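You operate a simulated robot arm through the tools that you are given. There is no shell and no other tool. Be economical: measure what you need, move in short steps, check, and stop when the job is done.

Carry out the task below with a simulated two-armed robot. There is one attempt and no reset: what you move stays moved.

Task
Take the small shackle on the white tray and put it away on the third shelf from the bottom from the top of the steel shelving. Put the small can labelled "C" from the top of the wall bench on the red camera and the small can that says "H" on the top of the grey workbench. Pull the sliding hatch open. The order is free. Set down upright: small can.

It is judged by the outcome, as a careful person would: the job done as asked, and still so three seconds after it is handed in. It fails if anything else is knocked over, pushed out of place, dropped, spilled or broken.

Robot
Two 7-joint arms with two-finger parallel grippers on one trunk, on a base that drives. Base frame: it is fixed to the floor where the robot stands at the start and does not move with it; the origin is under the middle of the robot, x ahead of it, y to its left, z up. Lengths are in mm, angles in degrees, forces in N, time in s.
The left shoulder is at the start at [70, 177, 1070], the right one opposite. With the tool pointing down near the work surface each hand reaches from about 300 to 740 mm from the robot's upright axis, wherever it stands, measured 20 degrees to its own side. Places, roughly: red camera [-500, -1500, 750]; sliding hatch [700, 1400, 1000]; small can [-250, -1500, 1000]; third shelf from the bottom of the steel shelving [400, 3700, 800]; top of the grey workbench [-1200, 900, 800]. Payload 3.43 kg a hand.
Tool frame (each hand has its own): the origin (TCP) lies between the finger pads and is the grasp point; the fingertips stand 30 mm ahead of it; z points along the fingers, y is the line along which they close. The gripper opens to 94 mm. The fingers are 28 mm wide and 10 mm thick; the gripper's body (50 by 96 mm) begins 55 mm behind the TCP.
Orientation is told as [roll, pitch, yaw] about the base's x, y, z axes, in that order, counted from this pose: with the fingers straight down and closing along the base's y, the tool's x points along the base's -x, its y along +y and its z along -z.

Tools
- The arms move only by the tool play_rows. It takes "left_plan", "right_plan" or both (then of equal length, played together; a hand with none holds still); each is one flat list of numbers, 6 for each row, row after row: the shift along the tool's x, y, z in units of 30 mm (1.0 is 30 mm), then the turn, a rotation vector about the tool's x, y, z in units of 6 degrees (1.0 is 6 degrees). In form: [dx, dy, dz, rx, ry, rz, dx, dy, dz, rx, ry, rz, ...]. A call has 1 to 10 rows; each row shifts and turns the commanded pose from where the row before left it, along the tool's axes as they then stand. "left_grip" and "right_grip" are, for a hand that has rows, the finger opening in mm, from 0 to 94, set as the call begins (left out, the last holds). A call with a number of a shift or a turn outside -1 to 1 is refused whole. Rows are played at 5 a second. More than 50 mm and 8.6 degrees between two rows, or a gripper value outside its range, and nothing of the call is played. A pose out of reach is approached as far as the arm can. The call stops where the force on the tool passes 40 N (or 10 N more than at its start, if that is more) or the arm is blocked; 0.2 s more then pass. Each finger travels about 153 mm/s and halts on what it meets, pressing with about 25 N; the grip force reading is that of the motor and also rises with nothing between the fingers. The clock runs only during rows and for 0.2 s after the last one: add rows that do not move to give the fingers time. It gives the time, the measured TCP pose, the force on the tool (base axes), the opening and the grip force at its end, in the units of the frame above (readings bear some noise), with the torque about the TCP (base axes, N m) and any sound that the robot's microphone picked up.
- Cameras (640 x 400 px; columns grow to the right, rows downward): "scene" is now at [138.4, -19.5, 1395.5]; the picture's right is [-0.20, -0.98, 0.00], its down [-0.51, 0.10, -0.86] and it looks along [0.84, -0.17, -0.52] (base axes); focal length 275 px, centre (320, 200). "left" rides on the left gripper at [76, -14, -103] in its tool frame; the picture's right is [0.18, 0.98, 0.00], its down [-0.75, 0.14, -0.64] and it looks along [-0.63, 0.12, 0.77] (tool axes); focal length 243 px, centre (320, 200). "right" rides on the right gripper at [76, 14, -102] in its tool frame; the picture's right is [-0.18, 0.98, 0.00], its down [-0.75, -0.14, -0.64] and it looks along [-0.63, -0.12, 0.77] (tool axes); focal length 243 px, centre (320, 200). There is no depth. A picture from a camera that has moved, and an enlarged one, comes with that camera's place and axes in the base frame and with its lens.
- snapshot(camera): a new picture of that camera. The clock stands still meanwhile.
- raise_lower(by): slides the trunk up (or, below 0, down) by that many mm; the arms and the scene camera ride with it, the base frame stays. It gives what a move gives, with no picture.
- roll_base(legs): drives the robot by 1 to 6 legs, each [ahead, turn to the left] in mm and degrees, along the robot's own axes; the way and the turn of a leg run together, so that a leg with both is an arc; at most 1500 mm and 180 degrees a leg. The arms and the cameras ride along, it lands a little off, and it stops where it bumps. It gives what a move gives.
- pan_tilt(pan, tilt): turns the head with the scene camera to pan (to the left, within 86 degrees either way) and tilt (down, from -29 to 69), counted from straight ahead of the robot. It gives what a move gives.
- close_up(camera, box): a new picture of the part [left, top, right, bottom] of that camera's present view, enlarged. The clock stands still meanwhile.
- close_job(): hands the job in; it is judged then, once.

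Go step by step. Nothing tells you exact positions but the pictures and the camera data: compare them with the known pose of the tool, close in by small moves and look again before you grip or let go. The budget is 165 turns and 138 pictures, counting those below and the enlarged ones. Unless the task says otherwise, let go and move clear before handing in.

The tools are called after "Request:" as a command line: name --argument value ..., lists and objects as JSON in quotes. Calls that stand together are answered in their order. play_rows: Moves the arms, as the interface text tells. Its arguments: {"type":"object","properties":{"left_plan":{"type":"array","items":{"type":"number"}},"left_grip":{"type":"number"},"right_plan":{"type":"array","items":{"type":"number"}},"right_grip":{"type":"number"}},"required":[]} The other tools are called the same way: raise_lower (by) slides the trunk up or down; roll_base (legs) drives the base; pan_tilt (pan, tilt) turns the head that bears the scene camera; snapshot (camera) takes a picture; close_up (camera, box) takes an enlarged picture of a part of a camera's view; close_job () hands the job in.

At the start:

```text
time: 0.0
left_ee_pos: [467.8, 142.6, 1162.9]
left_tcp_rot: [0.0, -0.1, -0.1]
left_force: [0.3, -0.5, -0.2]
left_moment: [-0.05, 0.0, 0.0]
left_grip_width: 94.0
left_gripper_force: 0.0
right_ee_pos: [523.6, -287.1, 1183.5]
right_tcp_rot: [0.0, 0.1, 0.0]
right_force: [-0.5, 0.1, -0.4]
right_moment: [-0.02, 0.03, 0.01]
right_grip_width: 93.8
right_gripper_force: 0.2
trunk travel left (down, up): [-650.0, 190.0]
robot x, y, heading: [-0.6, -2.9, 0.0]
head pan, tilt: [-11.5, 31.2]
```

scene: 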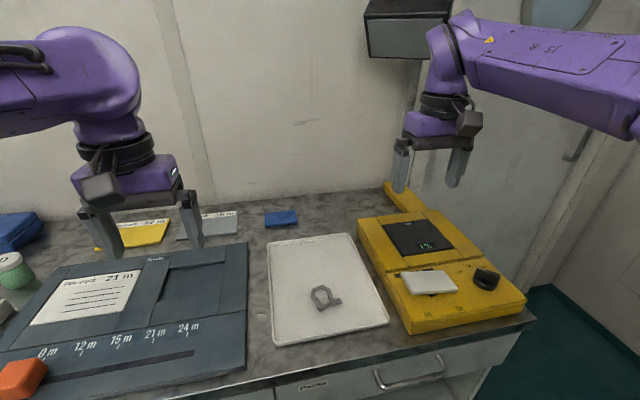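
right: 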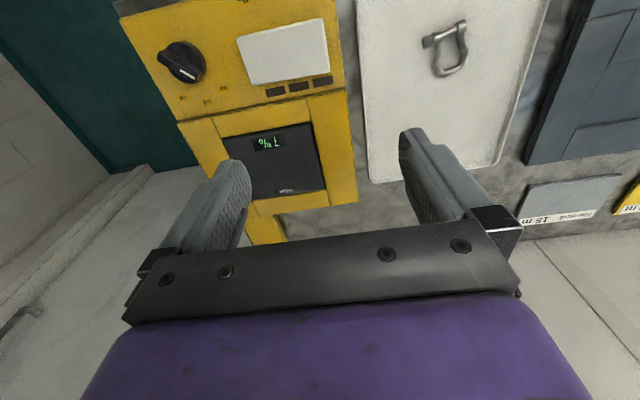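
left: 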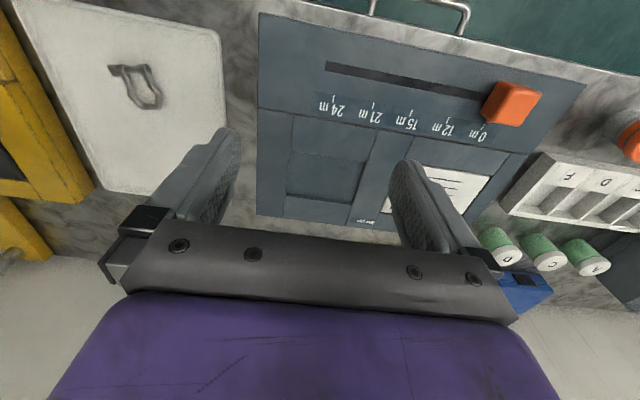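

I see the shackle on the white tray at about [555, -112, 865]. I'll take a closer look at it and around the room before moving.

Request:
close_up --camera "scene" --box '[260, 230, 400, 350]'

Request:
pan_tilt --pan 70 --tilt 20

Request:
snapshot --camera "scene"

Request:
pan_tilt --pan -80 --tilt 20

Request:
snapshot --camera "scene"

```text
3.33 times, centred on (330, 290) of scene
camera zoom: at [138.4, -19.5, 1395.5], right [-0.2, -0.98, 0.0], down [-0.51, 0.1, -0.86], along [0.84, -0.17, -0.52], focal length 916 px, centre (287, -100)
```

zoom: 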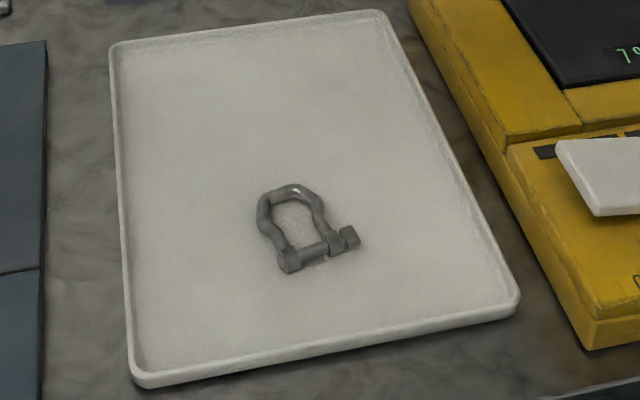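

```text
time: 1.6
left_ee_pos: [467.4, 142.8, 1162.2]
left_tcp_rot: [-0.1, -0.1, -0.1]
left_force: [-1.5, -0.3, 0.0]
left_moment: [0.01, 0.01, 0.01]
left_grip_width: 93.9
left_gripper_force: 0.0
right_ee_pos: [525.2, -287.1, 1183.8]
right_tcp_rot: [0.1, 0.0, -0.1]
right_force: [0.2, -0.5, -0.4]
right_moment: [0.01, -0.02, 0.04]
right_grip_width: 93.9
right_gripper_force: 0.1
trunk travel left (down, up): [-650.0, 190.0]
robot x, y, heading: [0.4, -1.5, -0.1]
head pan, tilt: [70.0, 20.0]
```

```text
133 pictures are left
camera scene: at [82.2, 85.9, 1413.5], right [0.94, -0.34, 0.0], down [-0.12, -0.32, -0.94], along [0.32, 0.88, -0.34], focal length 275 px, centre (320, 200)
```

scene: 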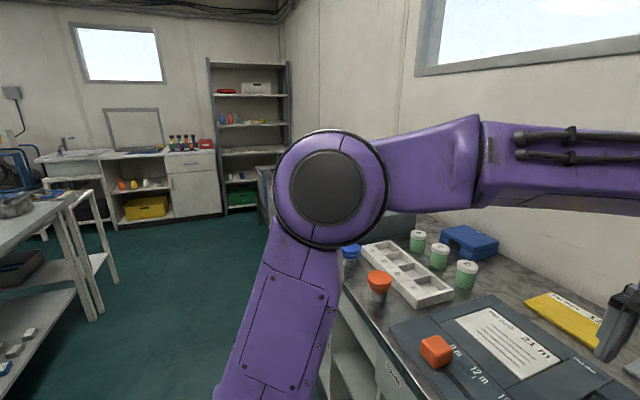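

```text
time: 3.9
left_ee_pos: [467.2, 142.9, 1162.1]
left_tcp_rot: [0.1, -0.2, -0.1]
left_force: [-0.1, 0.4, 0.7]
left_moment: [0.02, 0.02, 0.01]
left_grip_width: 94.0
left_gripper_force: 0.1
right_ee_pos: [526.0, -287.2, 1184.0]
right_tcp_rot: [0.0, 0.0, -0.1]
right_force: [-0.1, -0.4, 0.6]
right_moment: [-0.02, 0.0, -0.02]
right_grip_width: 94.0
right_gripper_force: 0.1
trunk travel left (down, up): [-650.0, 190.0]
robot x, y, heading: [1.3, -0.4, -0.1]
head pan, tilt: [-80.0, 20.0]
```

```text
132 pictures are left
camera scene: at [66.5, -93.3, 1413.5], right [-0.98, -0.17, 0.0], down [-0.06, 0.34, -0.94], along [0.16, -0.93, -0.34], focal length 275 px, centre (320, 200)
```

scene: 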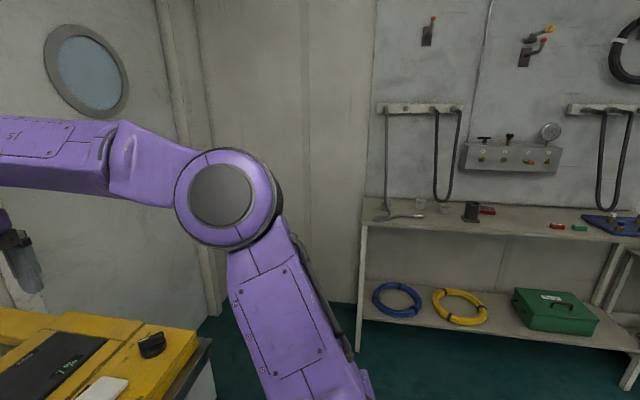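

The shackle lies flat, its pin nearly along base y (yaw about 13 degrees) and its bow pointing away from me. I move the right hand above it and look.

Request:
play_rows --right_plan '[-0.15, 0.82, 0.87, 0, 0, 0, -0.15, 0.82, 0.87, 0, 0, 0, -0.15, 0.82, 0.87, 0, 0, 0, -0.15, 0.82, 0.87, 0, 0, 0, -0.15, 0.82, 0.87, 0, 0, 0, -0.15, 0.82, 0.87, 0, 0, 0, -0.15, 0.82, 0.87, 0, 0, 0, 0, 0, 0, 0, 0, -0.72, 0, 0, 0, 0, 0, -0.72, 0, 0, 0, 0, 0, -0.72]'

Request:
snapshot --camera "right"

Request:
pan_tilt --pan -11.5 --tilt 35

Request:
snapshot --camera "scene"

```text
time: 6.1
left_ee_pos: [468.6, 143.3, 1163.6]
left_tcp_rot: [0.1, -0.1, -0.1]
left_force: [0.4, -0.1, 0.0]
left_moment: [0.02, 0.01, -0.01]
left_grip_width: 94.2
left_gripper_force: 0.0
right_ee_pos: [556.7, -116.6, 1000.6]
right_tcp_rot: [0.0, 0.0, 13.0]
right_force: [-0.6, -0.5, 0.2]
right_moment: [-0.01, 0.0, -0.01]
right_grip_width: 94.0
right_gripper_force: 0.1
trunk travel left (down, up): [-650.0, 190.0]
robot x, y, heading: [1.6, -1.8, 0.3]
head pan, tilt: [-80.0, 20.0]
```

```text
131 pictures are left
camera right: at [480.2, -118.4, 1104.1], right [-0.04, 1.0, 0.0], down [0.77, 0.03, 0.64], along [0.64, 0.03, -0.77], focal length 243 px, centre (320, 200)
```

right: 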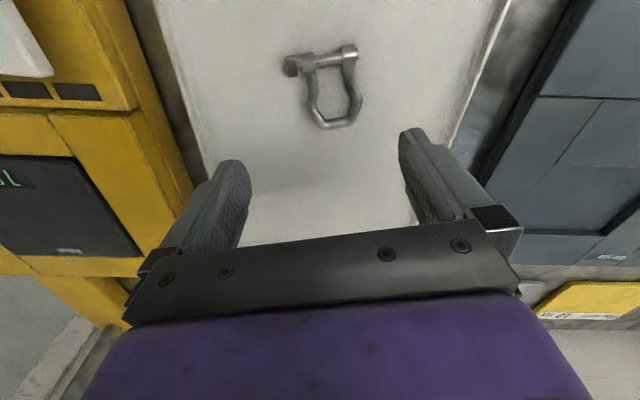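

```text
time: 7.5
left_ee_pos: [469.0, 143.5, 1163.5]
left_tcp_rot: [0.1, -0.1, -0.1]
left_force: [0.2, 0.7, 0.2]
left_moment: [0.02, 0.02, -0.01]
left_grip_width: 94.1
left_gripper_force: 0.0
right_ee_pos: [557.9, -116.4, 1001.6]
right_tcp_rot: [0.0, 0.0, 12.9]
right_force: [0.7, 0.5, -0.3]
right_moment: [0.03, 0.05, 0.0]
right_grip_width: 93.7
right_gripper_force: 0.1
trunk travel left (down, up): [-650.0, 190.0]
robot x, y, heading: [-0.4, -2.7, -0.0]
head pan, tilt: [-11.5, 35.0]
```

```text
130 pictures are left
camera scene: at [136.6, -19.1, 1389.7], right [-0.2, -0.98, 0.0], down [-0.56, 0.11, -0.82], along [0.8, -0.16, -0.57], focal length 275 px, centre (320, 200)
```

scene: 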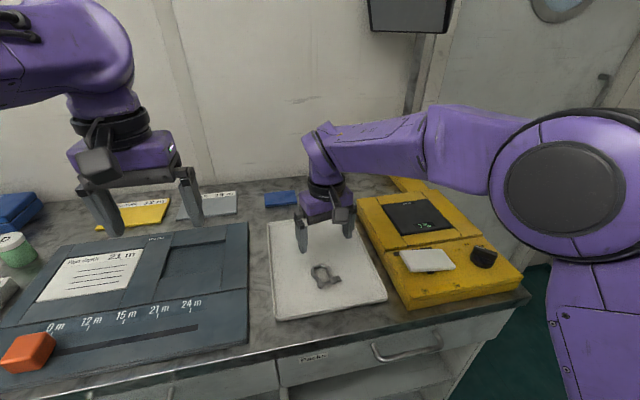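

The right camera places the shackle's bow middle near [545, -105]. I descend partway and re-check.

Request:
play_rows --right_plan '[0.155, 0.225, 1, 0, 0, 0, 0.155, 0.225, 1, 0, 0, -0.5, 0, 0, 0, 0, 0, 0]'

Request:
snapshot --camera "right"

```text
time: 8.3
left_ee_pos: [467.5, 143.2, 1163.3]
left_tcp_rot: [0.0, -0.1, -0.1]
left_force: [-0.6, 0.2, -0.4]
left_moment: [-0.01, 0.02, 0.0]
left_grip_width: 94.1
left_gripper_force: 0.2
right_ee_pos: [545.6, -105.2, 941.5]
right_tcp_rot: [0.0, 0.0, 15.9]
right_force: [-0.5, 0.1, 0.4]
right_moment: [0.02, -0.02, 0.0]
right_grip_width: 94.1
right_gripper_force: 0.0
trunk travel left (down, up): [-650.0, 190.0]
robot x, y, heading: [1.7, -0.9, -0.0]
head pan, tilt: [-11.5, 35.0]
```

```text
129 pictures are left
camera right: at [468.6, -112.4, 1044.5], right [-0.09, 1.0, 0.0], down [0.76, 0.07, 0.64], along [0.64, 0.06, -0.77], focal length 243 px, centre (320, 200)
```

right: 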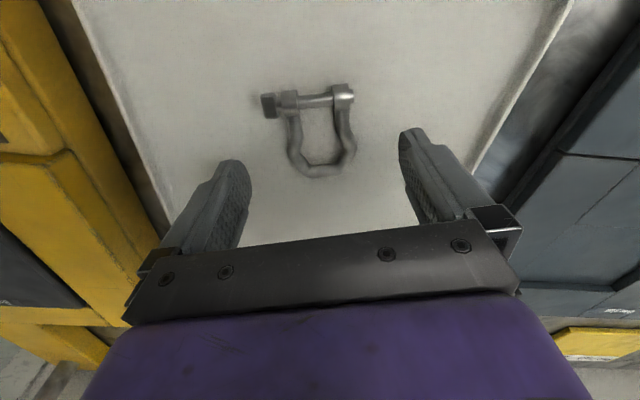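

The shackle is centred between the fingers. I lower gently, then go in small steps watching the force.

Request:
play_rows --right_plan '[-0.1, 0, 0.6, 0, 0, 0, -0.1, 0, 0.6, 0, 0, 0, 0, 0, 0, 0, 0, 0]' --right_grip 70

Request:
snapshot --camera "right"

Request:
close_up --camera "scene" --box '[260, 190, 400, 330]'

```text
time: 8.9
left_ee_pos: [466.0, 142.6, 1162.1]
left_tcp_rot: [0.1, -0.2, -0.1]
left_force: [-0.2, -0.3, -0.2]
left_moment: [-0.04, 0.05, 0.02]
left_grip_width: 94.0
left_gripper_force: 0.1
right_ee_pos: [548.3, -105.0, 914.9]
right_tcp_rot: [0.2, -0.3, 15.5]
right_force: [-4.6, -0.9, 2.1]
right_moment: [0.03, -0.27, -0.05]
right_grip_width: 69.7
right_gripper_force: 0.0
trunk travel left (down, up): [-650.0, 190.0]
robot x, y, heading: [-1.8, 0.2, -0.2]
head pan, tilt: [-11.5, 35.0]
stopped in row 2 (right hand): the force on the tool passed its limit (the readings are from after the stop); the commanded pose is now the measured one
```

```text
128 pictures are left
camera right: at [472.4, -110.8, 1018.1], right [-0.09, 1.0, 0.0], down [0.76, 0.07, 0.65], along [0.64, 0.06, -0.76], focal length 243 px, centre (320, 200)
```

right: 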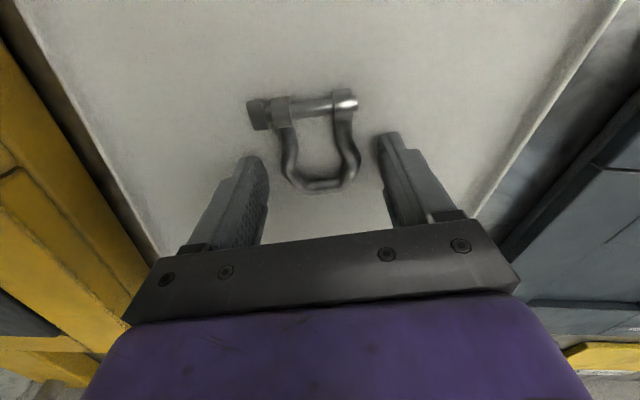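

```text
2.86 times, centred on (330, 260) of scene
camera zoom: at [134.4, -19.2, 1389.9], right [-0.2, -0.98, 0.0], down [-0.56, 0.11, -0.82], along [0.8, -0.16, -0.57], focal length 785 px, centre (291, 29)
```

zoom: 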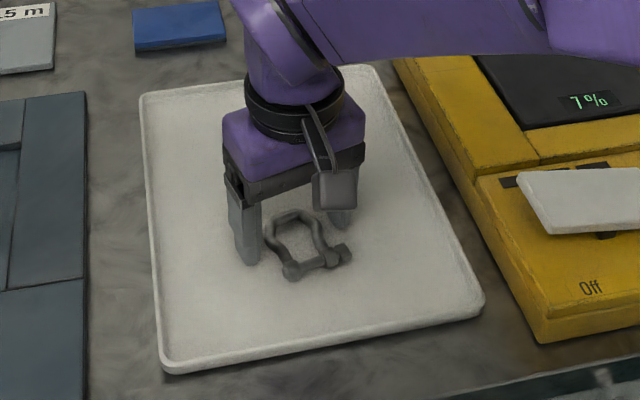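

The fingertips touched the tray floor (about z 885) and the shackle sits between them. I lift a hair, shift 6 mm and close.

Request:
play_rows --right_plan '[0.2, 0, -0.1, 0, 0, 0, 0, 0, 0, 0, 0, 0]'

Request:
play_rows --right_plan '[0, 0, 0, 0, 0, 0, 0, 0, 0, 0, 0, 0, 0, 0, 0, 0, 0, 0]' --right_grip 0

Request:
snapshot --camera "right"

```text
time: 9.5
left_ee_pos: [468.1, 143.2, 1161.3]
left_tcp_rot: [0.0, 0.0, -0.2]
left_force: [-0.3, -0.1, 0.1]
left_moment: [0.0, -0.02, -0.02]
left_grip_width: 93.8
left_gripper_force: 0.1
right_ee_pos: [545.5, -106.7, 915.2]
right_tcp_rot: [0.0, -0.2, 15.7]
right_force: [-0.4, 0.2, 0.1]
right_moment: [0.03, -0.01, -0.01]
right_grip_width: 69.8
right_gripper_force: 0.0
trunk travel left (down, up): [-650.0, 190.0]
robot x, y, heading: [3.7, -3.0, -0.1]
head pan, tilt: [-11.5, 35.0]
```

```text
time: 10.3
left_ee_pos: [468.8, 143.1, 1161.8]
left_tcp_rot: [0.1, 0.0, -0.1]
left_force: [0.0, 0.4, 0.4]
left_moment: [0.03, 0.01, 0.02]
left_grip_width: 94.1
left_gripper_force: 0.1
right_ee_pos: [545.4, -107.0, 916.3]
right_tcp_rot: [0.0, -0.2, 15.8]
right_force: [0.0, 0.5, -0.6]
right_moment: [0.0, 0.0, 0.02]
right_grip_width: 43.9
right_gripper_force: 24.7
trunk travel left (down, up): [-650.0, 190.0]
robot x, y, heading: [1.8, 0.5, -0.0]
head pan, tilt: [-11.5, 35.0]
```

```text
126 pictures are left
camera right: at [468.6, -113.0, 1019.7], right [-0.09, 1.0, 0.0], down [0.76, 0.07, 0.64], along [0.64, 0.06, -0.76], focal length 243 px, centre (320, 200)
```

right: 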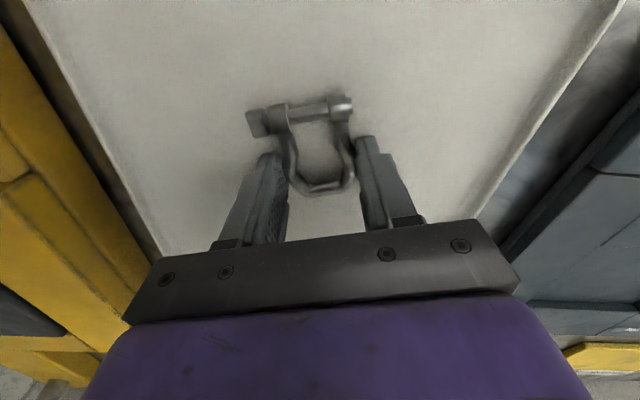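

Gripped at 44 mm. I lift and check the hold.

Request:
play_rows --right_plan '[0, 0, -0.5, 0, 0, 0, 0, 0, -1, 0, 0, 0, 0, 0, -1, 0, 0, 0, 0, 0, -1, 0, 0, 0, 0, 0, -1, 0, 0, 0]'

Request:
snapshot --camera "right"

```text
time: 11.5
left_ee_pos: [468.6, 141.4, 1161.9]
left_tcp_rot: [0.0, 0.0, -0.1]
left_force: [-0.1, -0.4, -0.1]
left_moment: [-0.04, 0.03, 0.01]
left_grip_width: 94.1
left_gripper_force: 0.0
right_ee_pos: [542.3, -106.9, 1051.2]
right_tcp_rot: [0.0, -0.2, 15.7]
right_force: [0.3, 0.3, -1.1]
right_moment: [-0.01, 0.01, 0.01]
right_grip_width: 43.6
right_gripper_force: 24.6
trunk travel left (down, up): [-650.0, 190.0]
robot x, y, heading: [0.9, -0.6, -0.0]
head pan, tilt: [-11.5, 35.0]
```

```text
125 pictures are left
camera right: at [465.5, -114.4, 1154.2], right [-0.09, 1.0, 0.0], down [0.76, 0.07, 0.64], along [0.64, 0.06, -0.76], focal length 243 px, centre (320, 200)
```

right: 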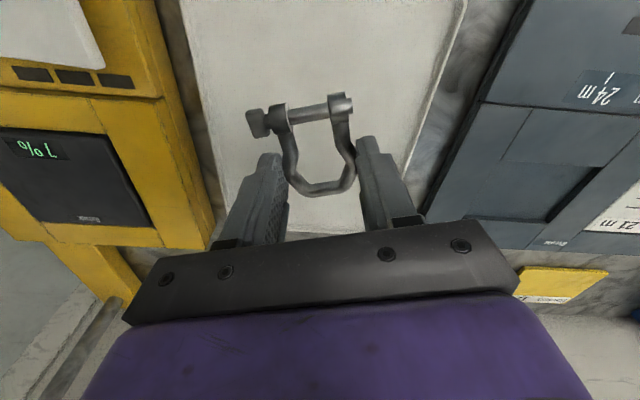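

The shackle is held firmly. I back away from the bench, turn left and look toward the shelving and hatch.

Request:
roll_base --legs '[[-350, 0], [0, 60]]'

Request:
pan_tilt --pan 0 --tilt 15

Request:
snapshot --camera "scene"

Request:
pan_tilt --pan 70 --tilt 20

Request:
snapshot --camera "scene"

```text
time: 16.4
left_ee_pos: [-237.3, 477.8, 1162.0]
left_tcp_rot: [0.0, 0.1, 59.6]
left_force: [0.2, -0.4, 0.9]
left_moment: [-0.01, 0.02, -0.01]
left_grip_width: 94.2
left_gripper_force: 0.0
right_ee_pos: [16.5, 415.6, 1049.6]
right_tcp_rot: [0.2, -0.2, 75.3]
right_force: [-0.5, -0.4, -2.1]
right_moment: [0.0, 0.02, 0.0]
right_grip_width: 44.0
right_gripper_force: 25.2
trunk travel left (down, up): [-650.0, 190.0]
robot x, y, heading: [-354.6, -3.1, 59.8]
head pan, tilt: [-11.5, 35.0]
```

```text
time: 17.2
left_ee_pos: [-237.9, 477.6, 1162.4]
left_tcp_rot: [-0.1, 0.0, 59.6]
left_force: [0.9, 0.1, 0.0]
left_moment: [-0.02, -0.01, -0.03]
left_grip_width: 93.9
left_gripper_force: 0.1
right_ee_pos: [16.7, 414.4, 1050.1]
right_tcp_rot: [0.1, -0.2, 75.4]
right_force: [-0.4, 0.4, -1.3]
right_moment: [0.02, 0.0, -0.02]
right_grip_width: 43.7
right_gripper_force: 25.2
trunk travel left (down, up): [-650.0, 190.0]
robot x, y, heading: [-350.6, 0.5, 59.8]
head pan, tilt: [0.0, 15.0]
```

```text
124 pictures are left
camera scene: at [-277.7, 122.9, 1421.6], right [0.86, -0.51, 0.0], down [-0.13, -0.22, -0.97], along [0.49, 0.83, -0.26], focal length 275 px, centre (320, 200)
```

scene: 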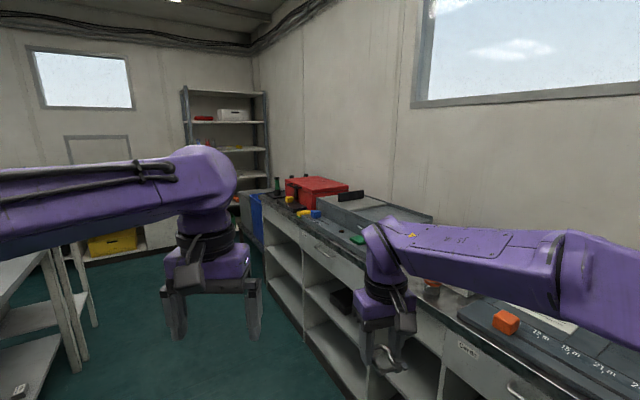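

```text
time: 18.6
left_ee_pos: [-238.4, 477.8, 1162.4]
left_tcp_rot: [0.0, 0.0, 59.6]
left_force: [0.7, -0.7, 1.2]
left_moment: [-0.02, 0.0, -0.05]
left_grip_width: 93.8
left_gripper_force: 0.1
right_ee_pos: [14.7, 415.0, 1049.7]
right_tcp_rot: [0.2, -0.2, 75.4]
right_force: [-0.2, 0.4, -1.4]
right_moment: [0.02, 0.0, 0.01]
right_grip_width: 44.0
right_gripper_force: 25.0
trunk travel left (down, up): [-650.0, 190.0]
robot x, y, heading: [-347.4, -1.8, 59.8]
head pan, tilt: [70.0, 20.0]
```

```text
123 pictures are left
camera scene: at [-384.3, 114.1, 1413.5], right [0.77, 0.64, 0.0], down [0.22, -0.26, -0.94], along [-0.6, 0.72, -0.34], focal length 275 px, centre (320, 200)
```

scene: 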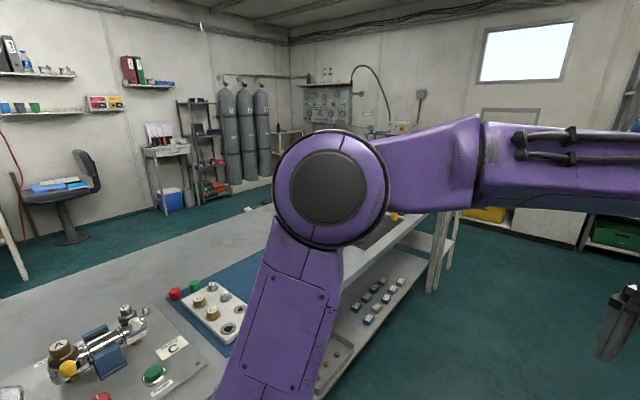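

The hatch seems to be the low grey box with a lid on the long front bench; the shelving is in the far corner. I drive along the aisle toward the shelving.

Request:
roll_base --legs '[[300, 30], [1300, 0]]'

Request:
pan_tilt --pan -20 --tilt 20

Request:
snapshot --camera "scene"

Request:
pan_tilt --pan -75 --tilt 25

Request:
snapshot --camera "scene"

```text
time: 26.8
left_ee_pos: [-409.8, 2052.4, 1162.2]
left_tcp_rot: [0.0, 0.0, 89.9]
left_force: [0.3, 0.8, -0.1]
left_moment: [0.01, 0.03, 0.04]
left_grip_width: 93.9
left_gripper_force: 0.2
right_ee_pos: [-159.9, 2127.2, 1050.6]
right_tcp_rot: [0.1, -0.2, 105.6]
right_force: [-0.2, -0.3, -0.4]
right_moment: [0.04, -0.02, -0.02]
right_grip_width: 43.8
right_gripper_force: 25.1
trunk travel left (down, up): [-650.0, 190.0]
robot x, y, heading: [-267.3, 1580.9, 89.7]
head pan, tilt: [70.0, 20.0]
```

```text
time: 28.5
left_ee_pos: [-409.9, 2052.2, 1162.2]
left_tcp_rot: [0.0, 0.0, 89.8]
left_force: [0.3, 0.1, -0.3]
left_moment: [0.01, -0.01, 0.03]
left_grip_width: 93.6
left_gripper_force: 0.0
right_ee_pos: [-158.5, 2125.5, 1049.8]
right_tcp_rot: [0.1, -0.2, 105.6]
right_force: [0.3, -0.1, -1.4]
right_moment: [0.02, 0.05, 0.0]
right_grip_width: 43.9
right_gripper_force: 25.3
trunk travel left (down, up): [-650.0, 190.0]
robot x, y, heading: [-267.3, 1584.9, 89.9]
head pan, tilt: [-20.0, 20.0]
```

```text
122 pictures are left
camera scene: at [-235.1, 1720.1, 1413.5], right [0.94, -0.34, 0.0], down [-0.12, -0.32, -0.94], along [0.32, 0.88, -0.34], focal length 275 px, centre (320, 200)
```

scene: 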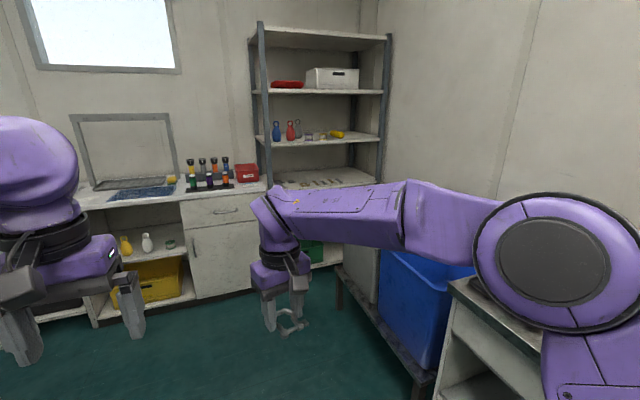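

```text
time: 29.7
left_ee_pos: [-409.9, 2052.3, 1162.7]
left_tcp_rot: [0.0, 0.0, 90.0]
left_force: [0.2, 0.1, -0.5]
left_moment: [0.02, -0.01, 0.03]
left_grip_width: 94.0
left_gripper_force: 0.0
right_ee_pos: [-160.1, 2126.8, 1050.6]
right_tcp_rot: [0.0, -0.2, 105.5]
right_force: [-0.5, -0.1, -0.9]
right_moment: [-0.02, 0.03, -0.02]
right_grip_width: 44.0
right_gripper_force: 24.8
trunk travel left (down, up): [-650.0, 190.0]
robot x, y, heading: [-264.4, 1585.5, 89.7]
head pan, tilt: [-75.0, 25.0]
```

```text
121 pictures are left
camera scene: at [-178.0, 1656.4, 1405.4], right [0.26, -0.97, 0.0], down [-0.41, -0.11, -0.91], along [0.88, 0.23, -0.42], focal length 275 px, centre (320, 200)
```

scene: 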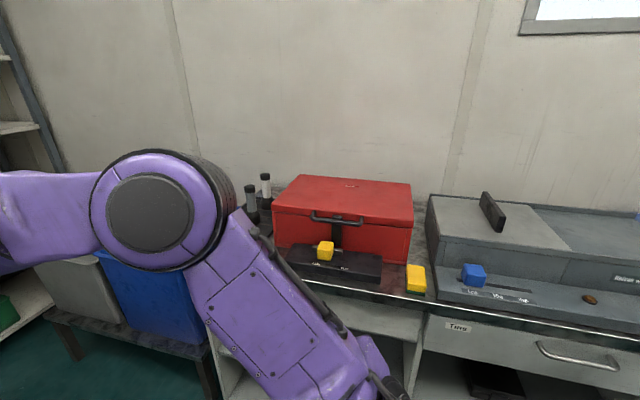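

The third shelf from the bottom is the plank at about z = 800 in the far corner shelving. I drive closer and look at it.

Request:
roll_base --legs '[[0, -15], [1150, 0], [0, 15]]'

Request:
pan_tilt --pan -10 --tilt 25

Request:
snapshot --camera "scene"

```text
time: 37.4
left_ee_pos: [-103.8, 3167.3, 1163.0]
left_tcp_rot: [0.0, 0.0, 89.6]
left_force: [0.7, 0.3, 0.5]
left_moment: [0.0, 0.01, -0.02]
left_grip_width: 94.2
left_gripper_force: 0.2
right_ee_pos: [146.4, 3240.9, 1051.4]
right_tcp_rot: [0.1, -0.2, 105.4]
right_force: [-0.1, 0.3, -1.3]
right_moment: [0.01, 0.0, -0.02]
right_grip_width: 43.8
right_gripper_force: 24.9
trunk travel left (down, up): [-650.0, 190.0]
robot x, y, heading: [35.7, 2697.3, 89.6]
head pan, tilt: [-75.0, 25.0]
```

```text
time: 38.7
left_ee_pos: [-104.2, 3169.0, 1162.2]
left_tcp_rot: [0.0, 0.0, 89.6]
left_force: [0.9, -0.9, 0.4]
left_moment: [-0.02, 0.0, -0.01]
left_grip_width: 93.9
left_gripper_force: 0.3
right_ee_pos: [147.8, 3240.6, 1049.9]
right_tcp_rot: [0.1, -0.2, 105.5]
right_force: [-0.1, 0.3, -1.1]
right_moment: [0.03, 0.0, -0.01]
right_grip_width: 43.9
right_gripper_force: 25.5
trunk travel left (down, up): [-650.0, 190.0]
robot x, y, heading: [35.8, 2700.1, 89.6]
head pan, tilt: [-10.0, 25.0]
```

```text
120 pictures are left
camera scene: at [53.3, 2838.5, 1405.4], right [0.98, -0.18, 0.0], down [-0.08, -0.42, -0.91], along [0.16, 0.89, -0.42], focal length 275 px, centre (320, 200)
```

scene: 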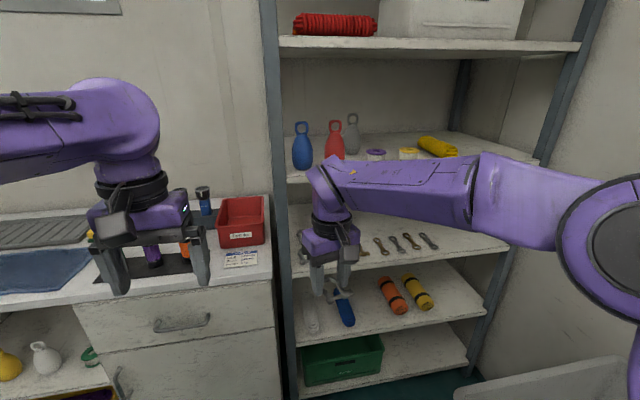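

The third shelf holds small shackles in a row at its front. I turn the right hand straight and tilt its fingers forward so it can enter between the shelves, then look with its camera.

Request:
play_rows --right_plan '[0, 0, 0, 0, 0, 0.87, 0, 0, 0, 0, 0, 0.87, 0, 0, 0, 0, 0, 0.86, 0, 0, 0, 0, -1, 0, 0, 0, 0, 0, -1, 0, 0, 0, 0, 0, -1, 0, 0, 0, 0, 0, -1, 0, 0, 0, 0, 0, -1, 0, 0, 0, 0, 0, -1, 0, 0, 0, 0, 0, -1, 0]'

Request:
snapshot --camera "right"

Request:
snapshot --camera "scene"

```text
time: 40.9
left_ee_pos: [-102.2, 3167.8, 1162.8]
left_tcp_rot: [0.0, 0.0, 89.6]
left_force: [0.8, 1.0, -0.4]
left_moment: [0.0, 0.05, -0.01]
left_grip_width: 93.7
left_gripper_force: 0.1
right_ee_pos: [272.0, 3309.2, 1172.0]
right_tcp_rot: [0.0, -41.5, 90.8]
right_force: [0.6, -0.4, -1.3]
right_moment: [-0.02, 0.02, 0.0]
right_grip_width: 43.9
right_gripper_force: 24.9
right hand out of reach, approached as far as the arm can: row 5, 6, 7, 8, 9, 10
trunk travel left (down, up): [-650.0, 190.0]
robot x, y, heading: [37.3, 2698.8, 89.7]
head pan, tilt: [-10.0, 25.0]
```

```text
119 pictures are left
camera right: at [260.8, 3184.1, 1199.2], right [-0.98, 0.13, 0.12], down [0.14, 0.14, 0.98], along [0.11, 0.98, -0.16], focal length 243 px, centre (320, 200)
```

right: 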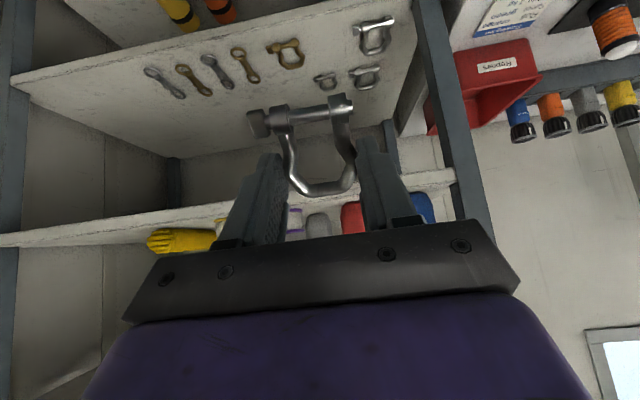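

```text
118 pictures are left
camera scene: at [54.4, 2838.9, 1405.3], right [0.98, -0.18, 0.0], down [-0.08, -0.42, -0.91], along [0.16, 0.89, -0.42], focal length 275 px, centre (320, 200)
```

scene: 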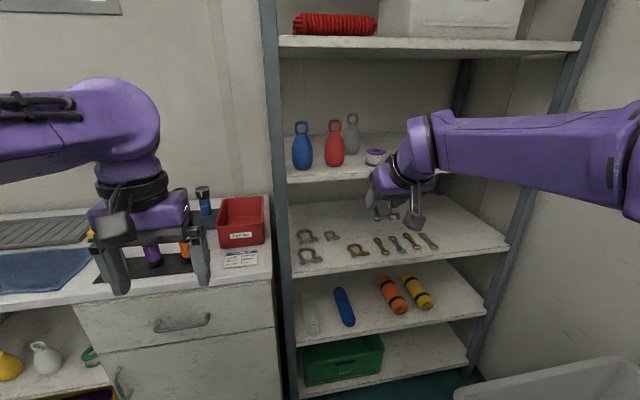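

The shelf is free between the left shackles and the bronze one. I zoom to measure the gap.

Request:
close_up --camera "scene" --box '[280, 190, 480, 300]'

```text
3.20 times, centred on (380, 245) of scene
camera zoom: at [54.4, 2838.9, 1405.3], right [0.98, -0.18, 0.0], down [-0.08, -0.42, -0.91], along [0.16, 0.89, -0.42], focal length 879 px, centre (128, 56)
```

zoom: 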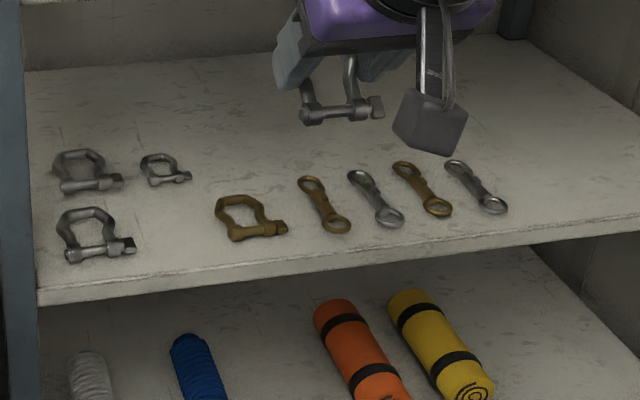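

The empty slot is around x=253, y=3590 on that shelf. I retract the left hand, lower the trunk so the right hand gets below the fourth shelf, and check.

Request:
play_rows --left_plan '[1, 0, -0.5, 0, 0, 0, 1, 0, -0.5, 0, 0, 0, 1, 0, -0.5, 0, 0, 0, 0.8, 0, -0.5, 0, 0, 0]'

Request:
raise_lower --by -160

Request:
snapshot --camera "right"

```text
time: 41.9
left_ee_pos: [-103.8, 3053.7, 1223.4]
left_tcp_rot: [-0.1, -0.1, 89.5]
left_force: [0.5, -0.3, 0.9]
left_moment: [0.01, 0.05, 0.0]
left_grip_width: 94.0
left_gripper_force: 0.1
right_ee_pos: [271.7, 3306.6, 1173.3]
right_tcp_rot: [-0.1, -41.5, 90.7]
right_force: [-0.4, 0.5, -0.3]
right_moment: [0.0, -0.03, 0.01]
right_grip_width: 44.2
right_gripper_force: 25.0
trunk travel left (down, up): [-650.0, 190.0]
robot x, y, heading: [34.2, 2693.5, 89.8]
head pan, tilt: [-10.0, 25.0]
```

```text
time: 43.8
left_ee_pos: [-104.1, 3054.0, 1063.4]
left_tcp_rot: [0.0, 0.0, 89.6]
left_force: [-0.3, -0.2, 0.1]
left_moment: [0.01, 0.01, -0.03]
left_grip_width: 94.0
left_gripper_force: 0.0
right_ee_pos: [272.3, 3309.0, 1011.9]
right_tcp_rot: [-0.2, -41.6, 90.6]
right_force: [-0.3, 0.4, -1.7]
right_moment: [0.0, 0.0, 0.01]
right_grip_width: 43.8
right_gripper_force: 24.7
trunk travel left (down, up): [-490.0, 350.0]
robot x, y, heading: [36.2, 2701.3, 89.8]
head pan, tilt: [-10.0, 25.0]
```

```text
116 pictures are left
camera right: at [259.6, 3183.5, 1039.6], right [-0.98, 0.13, 0.12], down [0.14, 0.14, 0.98], along [0.11, 0.98, -0.16], focal length 243 px, centre (320, 200)
```

right: 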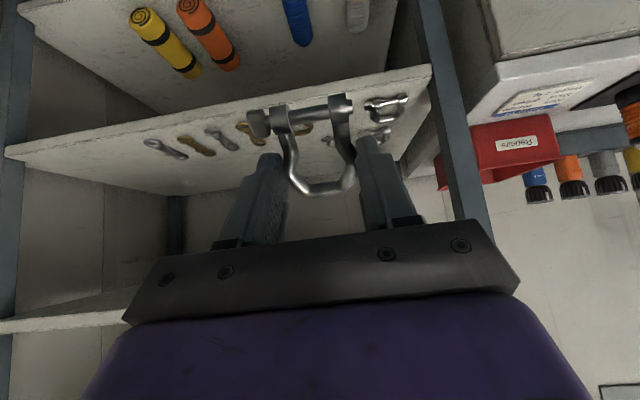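

The shelf front edge at z≈800, y≈3550 is confirmed. I drive 250 mm forward.

Request:
roll_base --legs '[[250, 0]]'

Request:
snapshot --camera "right"

Request:
snapshot --camera "scene"

```text
time: 45.6
left_ee_pos: [-102.5, 3304.2, 1061.6]
left_tcp_rot: [0.0, 0.0, 89.8]
left_force: [1.5, 0.1, -0.5]
left_moment: [-0.03, -0.01, -0.02]
left_grip_width: 93.9
left_gripper_force: 0.1
right_ee_pos: [271.3, 3558.5, 1011.4]
right_tcp_rot: [-0.2, -41.6, 90.9]
right_force: [0.1, -0.6, -1.6]
right_moment: [-0.02, -0.01, 0.0]
right_grip_width: 43.9
right_gripper_force: 24.7
trunk travel left (down, up): [-490.0, 350.0]
robot x, y, heading: [39.6, 2944.0, 89.5]
head pan, tilt: [-10.0, 25.0]
```

```text
115 pictures are left
camera right: at [260.0, 3434.0, 1039.2], right [-0.98, 0.12, 0.12], down [0.14, 0.14, 0.98], along [0.1, 0.98, -0.16], focal length 243 px, centre (320, 200)
```

right: 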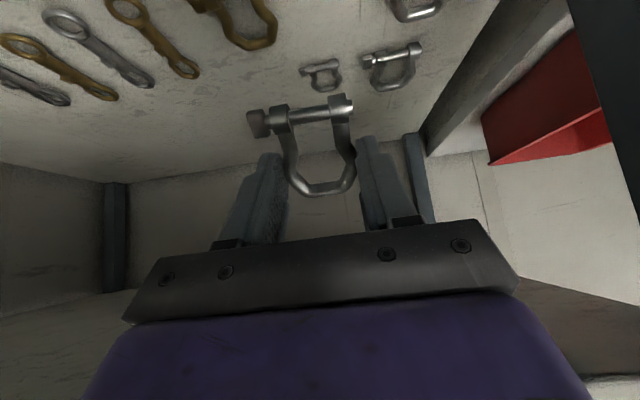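

```text
114 pictures are left
camera scene: at [54.4, 3088.5, 1245.3], right [0.98, -0.18, 0.0], down [-0.08, -0.42, -0.91], along [0.16, 0.89, -0.42], focal length 275 px, centre (320, 200)
```

scene: 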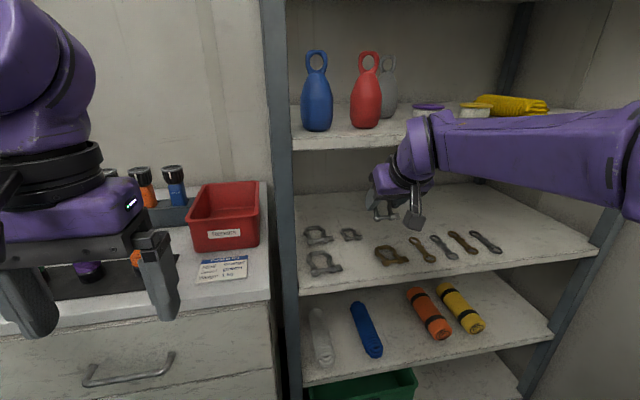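

The hand is now just below and in front of the fourth shelf edge. I make a small test move downward to see whether the commanded pose matches the measured one.

Request:
play_rows --right_plan '[0.3, 0, 0.5, 0, 0, 0]'

```text
time: 46.0
left_ee_pos: [-103.4, 3304.3, 1062.5]
left_tcp_rot: [0.1, -0.1, 89.8]
left_force: [-0.6, 0.8, -0.9]
left_moment: [-0.01, -0.01, 0.03]
left_grip_width: 94.0
left_gripper_force: 0.0
right_ee_pos: [276.5, 3563.0, 997.6]
right_tcp_rot: [-0.2, -41.3, 91.3]
right_force: [0.0, 0.0, -0.9]
right_moment: [-0.02, 0.03, 0.01]
right_grip_width: 44.0
right_gripper_force: 25.0
right hand out of reach, approached as far as the arm can: row 1
trunk travel left (down, up): [-490.0, 350.0]
robot x, y, heading: [37.9, 2947.7, 89.9]
head pan, tilt: [-10.0, 25.0]
```

The command is still in an unreachable place near the robot. I shift the command outward toward the target so the arm converges, keeping it higher for now.

Request:
play_rows --right_plan '[-0.71, -0.67, 0.04, 0, 0, 0, -0.71, -0.67, 0.04, 0, 0, 0, -0.71, -0.67, 0.04, 0, 0, 0]'

```text
time: 46.6
left_ee_pos: [-103.4, 3304.0, 1064.2]
left_tcp_rot: [0.0, 0.0, 89.8]
left_force: [0.6, 0.5, 0.3]
left_moment: [-0.04, -0.04, -0.03]
left_grip_width: 93.8
left_gripper_force: 0.0
right_ee_pos: [308.7, 3590.3, 1019.4]
right_tcp_rot: [0.2, -40.8, 90.7]
right_force: [0.2, -16.1, -4.3]
right_moment: [1.71, 0.02, -0.32]
right_grip_width: 43.9
right_gripper_force: 25.1
trunk travel left (down, up): [-490.0, 350.0]
robot x, y, heading: [37.5, 2950.9, 89.9]
head pan, tilt: [-10.0, 25.0]
stopped in row 3 (right hand): the force on the tool passed its limit (the readings are from after the stop); the commanded pose is now the measured one
```

The hand touched the fourth shelf's edge lightly; the command now equals the measured pose. I back off and then go down.

Request:
play_rows --right_plan '[0.75, 0, -0.66, 0, 0, 0, 0.66, 0.5, 0.75, 0, 0, 0]'

Request:
snapshot --camera "scene"

```text
time: 47.2
left_ee_pos: [-104.6, 3306.7, 1062.1]
left_tcp_rot: [-0.1, 0.2, 89.7]
left_force: [-0.8, -0.4, -0.3]
left_moment: [0.0, -0.06, 0.05]
left_grip_width: 93.9
left_gripper_force: 0.0
right_ee_pos: [293.7, 3563.3, 988.6]
right_tcp_rot: [0.1, -40.8, 90.8]
right_force: [-0.3, 1.5, -2.0]
right_moment: [-0.01, -0.03, 0.01]
right_grip_width: 44.0
right_gripper_force: 24.8
trunk travel left (down, up): [-490.0, 350.0]
robot x, y, heading: [38.8, 2951.1, 89.9]
head pan, tilt: [-10.0, 25.0]
```

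```text
113 pictures are left
camera scene: at [52.9, 3090.2, 1245.1], right [0.98, -0.18, 0.0], down [-0.07, -0.42, -0.91], along [0.16, 0.89, -0.42], focal length 275 px, centre (320, 200)
```

scene: 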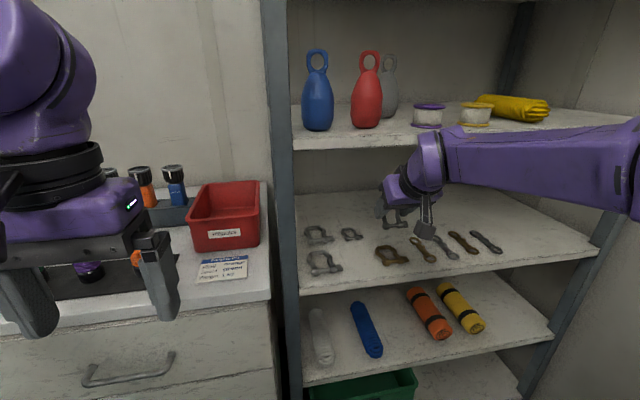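

All unmoved. I descend toward the slot.

Request:
play_rows --right_plan '[0.48, 0.367, 0.775, 0, 0, 0, 0.48, 0.367, 0.775, 0, 0, 0, 0.48, 0.367, 0.775, 0, 0, 0, 0.48, 0.367, 0.775, 0, 0, 0]'

Request:
snapshot --camera "scene"

Request:
snapshot --camera "right"

```text
time: 48.2
left_ee_pos: [-102.9, 3305.3, 1061.7]
left_tcp_rot: [0.1, 0.1, 89.7]
left_force: [0.0, 0.3, 0.0]
left_moment: [-0.01, 0.01, 0.02]
left_grip_width: 94.1
left_gripper_force: 0.0
right_ee_pos: [310.1, 3599.2, 919.2]
right_tcp_rot: [0.3, -40.4, 91.4]
right_force: [0.3, 0.8, -0.6]
right_moment: [0.0, 0.0, -0.03]
right_grip_width: 44.2
right_gripper_force: 25.3
right hand out of reach, approached as far as the arm can: row 1, 2, 3, 4
trunk travel left (down, up): [-490.0, 350.0]
robot x, y, heading: [40.6, 2945.7, 89.3]
head pan, tilt: [-10.0, 25.0]
```

```text
112 pictures are left
camera scene: at [54.9, 3088.9, 1245.3], right [0.98, -0.18, 0.0], down [-0.08, -0.42, -0.91], along [0.16, 0.89, -0.42], focal length 275 px, centre (320, 200)
```

scene: 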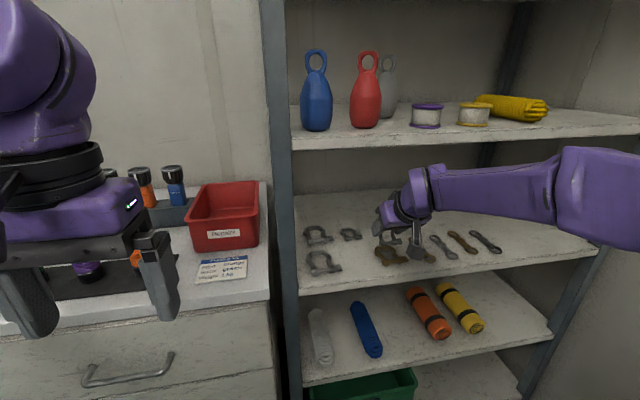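

```text
111 pictures are left
camera right: at [298.9, 3475.2, 949.0], right [-0.99, 0.11, 0.12], down [0.14, 0.16, 0.98], along [0.09, 0.98, -0.18], focal length 243 px, centre (320, 200)
```

right: 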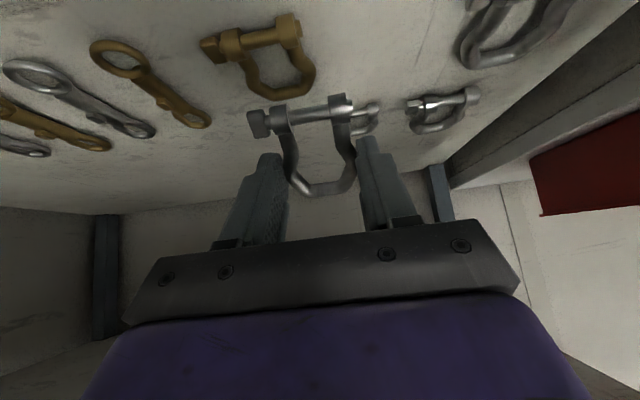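

The arm needs a bit more extension for that pose. I back the base a little, turned slightly left, so the slot falls into reach; the shackle stays above the other items.

Request:
roll_base --legs '[[-70, 0], [0, 5]]'

Request:
play_rows --right_plan '[0, 0, 0, 0, 0, 0]'

```text
time: 49.7
left_ee_pos: [-135.2, 3220.5, 1061.5]
left_tcp_rot: [-0.1, 0.0, 94.8]
left_force: [0.2, -0.1, 0.2]
left_moment: [-0.01, -0.02, 0.0]
left_grip_width: 94.0
left_gripper_force: 0.0
right_ee_pos: [250.8, 3549.3, 920.8]
right_tcp_rot: [0.2, -40.5, 96.4]
right_force: [-0.3, 0.1, -1.1]
right_moment: [-0.01, -0.01, 0.01]
right_grip_width: 44.1
right_gripper_force: 24.4
trunk travel left (down, up): [-490.0, 350.0]
robot x, y, heading: [35.8, 2880.4, 94.8]
head pan, tilt: [-10.0, 25.0]
```

```text
time: 50.1
left_ee_pos: [-134.3, 3221.7, 1062.9]
left_tcp_rot: [0.0, 0.0, 94.7]
left_force: [-0.2, -0.4, 0.3]
left_moment: [0.0, 0.0, 0.0]
left_grip_width: 94.3
left_gripper_force: 0.0
right_ee_pos: [251.3, 3549.6, 919.7]
right_tcp_rot: [0.3, -40.4, 96.5]
right_force: [0.0, -0.2, -1.2]
right_moment: [-0.01, 0.03, -0.02]
right_grip_width: 43.9
right_gripper_force: 24.5
trunk travel left (down, up): [-490.0, 350.0]
robot x, y, heading: [37.8, 2882.5, 95.0]
head pan, tilt: [-10.0, 25.0]
```

Now I nudge the command toward the slot and see how the hand answers.

Request:
play_rows --right_plan '[-0.325, -0.78, 0.5, 0, 0, 0]'

```text
time: 50.5
left_ee_pos: [-132.0, 3223.2, 1062.7]
left_tcp_rot: [0.0, 0.1, 94.7]
left_force: [1.2, -0.3, -0.1]
left_moment: [-0.02, 0.01, -0.04]
left_grip_width: 93.7
left_gripper_force: 0.1
right_ee_pos: [274.2, 3575.0, 913.9]
right_tcp_rot: [0.5, -40.4, 96.3]
right_force: [0.5, -0.1, -0.8]
right_moment: [-0.04, 0.03, 0.01]
right_grip_width: 44.1
right_gripper_force: 24.7
trunk travel left (down, up): [-490.0, 350.0]
robot x, y, heading: [35.7, 2876.3, 94.5]
head pan, tilt: [-10.0, 25.0]
```

It tracks now. I continue down to just above the shelf.

Request:
play_rows --right_plan '[0.37, 0.335, 0.91, 0, 0, 0]'

```text
time: 50.9
left_ee_pos: [-134.3, 3223.4, 1062.0]
left_tcp_rot: [-0.1, 0.1, 94.6]
left_force: [-0.6, 0.1, -0.1]
left_moment: [0.03, 0.02, -0.03]
left_grip_width: 94.0
left_gripper_force: 0.1
right_ee_pos: [259.7, 3581.6, 886.4]
right_tcp_rot: [0.3, -40.3, 96.5]
right_force: [0.0, 0.8, -1.6]
right_moment: [0.0, 0.01, -0.02]
right_grip_width: 44.2
right_gripper_force: 24.8
trunk travel left (down, up): [-490.0, 350.0]
robot x, y, heading: [36.6, 2877.6, 94.5]
head pan, tilt: [-10.0, 25.0]
```

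Request:
play_rows --right_plan '[0.3, 0.3, 0.75, 0, 0, 0]'

Request:
snapshot --camera "right"

Request:
close_up --camera "scene" --box '[260, 180, 480, 320]'

```text
time: 51.3
left_ee_pos: [-134.3, 3221.3, 1061.5]
left_tcp_rot: [0.0, 0.1, 94.7]
left_force: [-0.8, 0.3, -0.3]
left_moment: [-0.02, 0.0, 0.0]
left_grip_width: 93.9
left_gripper_force: 0.1
right_ee_pos: [254.3, 3589.7, 865.1]
right_tcp_rot: [0.3, -40.1, 96.9]
right_force: [-0.4, 0.3, -1.0]
right_moment: [-0.03, 0.01, -0.01]
right_grip_width: 44.0
right_gripper_force: 24.6
right hand out of reach, approached as far as the arm can: row 1
trunk travel left (down, up): [-490.0, 350.0]
robot x, y, heading: [41.3, 2877.8, 94.7]
head pan, tilt: [-10.0, 25.0]
```

```text
110 pictures are left
camera right: at [256.4, 3465.2, 895.1], right [-0.99, 0.02, 0.12], down [0.12, 0.18, 0.98], along [0.0, 0.98, -0.18], focal length 243 px, centre (320, 200)
```

right: 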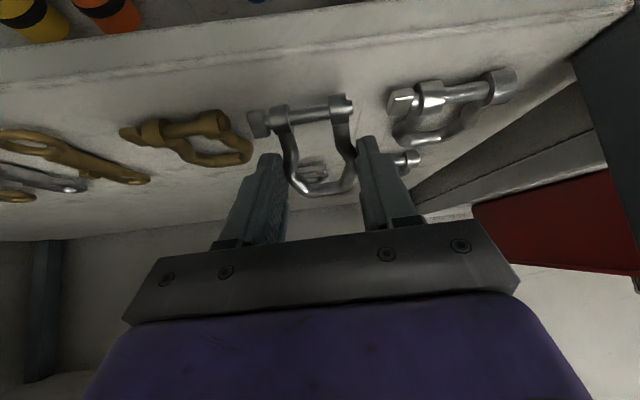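

```text
2.86 times, centred on (370, 250) of scene
camera zoom: at [41.7, 3021.4, 1245.2], right [1.0, -0.09, 0.0], down [-0.04, -0.42, -0.91], along [0.08, 0.9, -0.42], focal length 785 px, centre (177, 57)
```

zoom: 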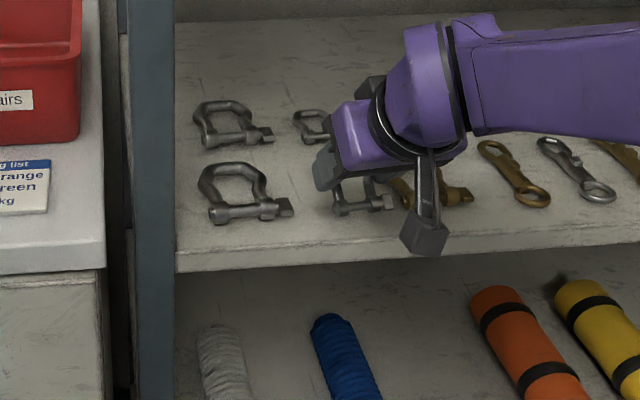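

The shackle hangs over the empty slot, pin about 14 mm above the shelf. I lower with the trunk until near contact.

Request:
raise_lower --by -10

Request:
close_up --camera "scene" --box '[300, 190, 420, 265]'

```text
time: 51.9
left_ee_pos: [-133.9, 3220.5, 1053.0]
left_tcp_rot: [0.0, -0.1, 94.6]
left_force: [0.7, 0.1, 0.7]
left_moment: [0.01, 0.0, 0.0]
left_grip_width: 93.9
left_gripper_force: 0.1
right_ee_pos: [255.9, 3587.1, 856.8]
right_tcp_rot: [0.3, -40.1, 97.0]
right_force: [-0.4, 0.1, -2.2]
right_moment: [0.03, 0.01, -0.02]
right_grip_width: 44.3
right_gripper_force: 25.4
trunk travel left (down, up): [-480.0, 360.0]
robot x, y, heading: [35.2, 2880.2, 94.5]
head pan, tilt: [-10.0, 25.0]
```

```text
5.33 times, centred on (360, 228) of scene
camera zoom: at [42.0, 3019.4, 1235.4], right [1.0, -0.09, 0.0], down [-0.04, -0.42, -0.91], along [0.08, 0.9, -0.42], focal length 1466 px, centre (107, 53)
```

zoom: 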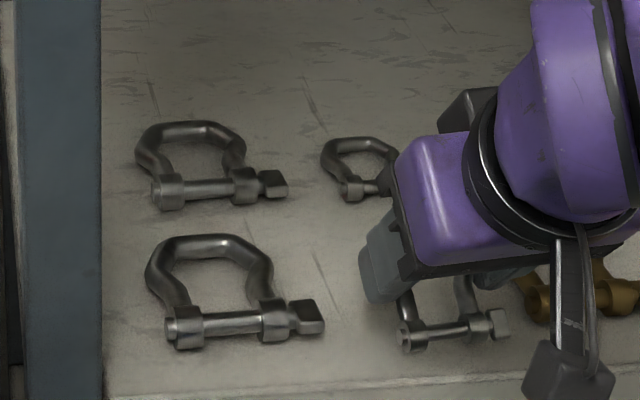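

Request:
raise_lower --by -6

```text
time: 52.4
left_ee_pos: [-134.1, 3220.5, 1046.3]
left_tcp_rot: [0.0, 0.0, 94.7]
left_force: [0.2, 0.4, 1.0]
left_moment: [-0.02, 0.02, 0.0]
left_grip_width: 94.2
left_gripper_force: 0.0
right_ee_pos: [255.6, 3588.6, 850.4]
right_tcp_rot: [0.3, -40.2, 96.9]
right_force: [-0.2, 0.5, -0.5]
right_moment: [-0.01, -0.03, -0.02]
right_grip_width: 44.1
right_gripper_force: 25.1
trunk travel left (down, up): [-474.0, 366.0]
robot x, y, heading: [36.2, 2879.1, 94.7]
head pan, tilt: [-10.0, 25.0]
```

Request:
raise_lower --by -5

```text
time: 53.0
left_ee_pos: [-133.9, 3219.1, 1042.0]
left_tcp_rot: [-0.1, -0.1, 94.7]
left_force: [-0.1, 0.1, 0.1]
left_moment: [-0.04, -0.02, 0.04]
left_grip_width: 93.8
left_gripper_force: 0.1
right_ee_pos: [252.4, 3588.9, 848.6]
right_tcp_rot: [0.2, -40.6, 96.9]
right_force: [2.0, 3.3, 12.5]
right_moment: [0.02, -0.21, 0.05]
right_grip_width: 43.8
right_gripper_force: 25.5
trunk travel left (down, up): [-469.0, 371.0]
robot x, y, heading: [37.1, 2878.7, 94.8]
head pan, tilt: [-10.0, 25.0]
```

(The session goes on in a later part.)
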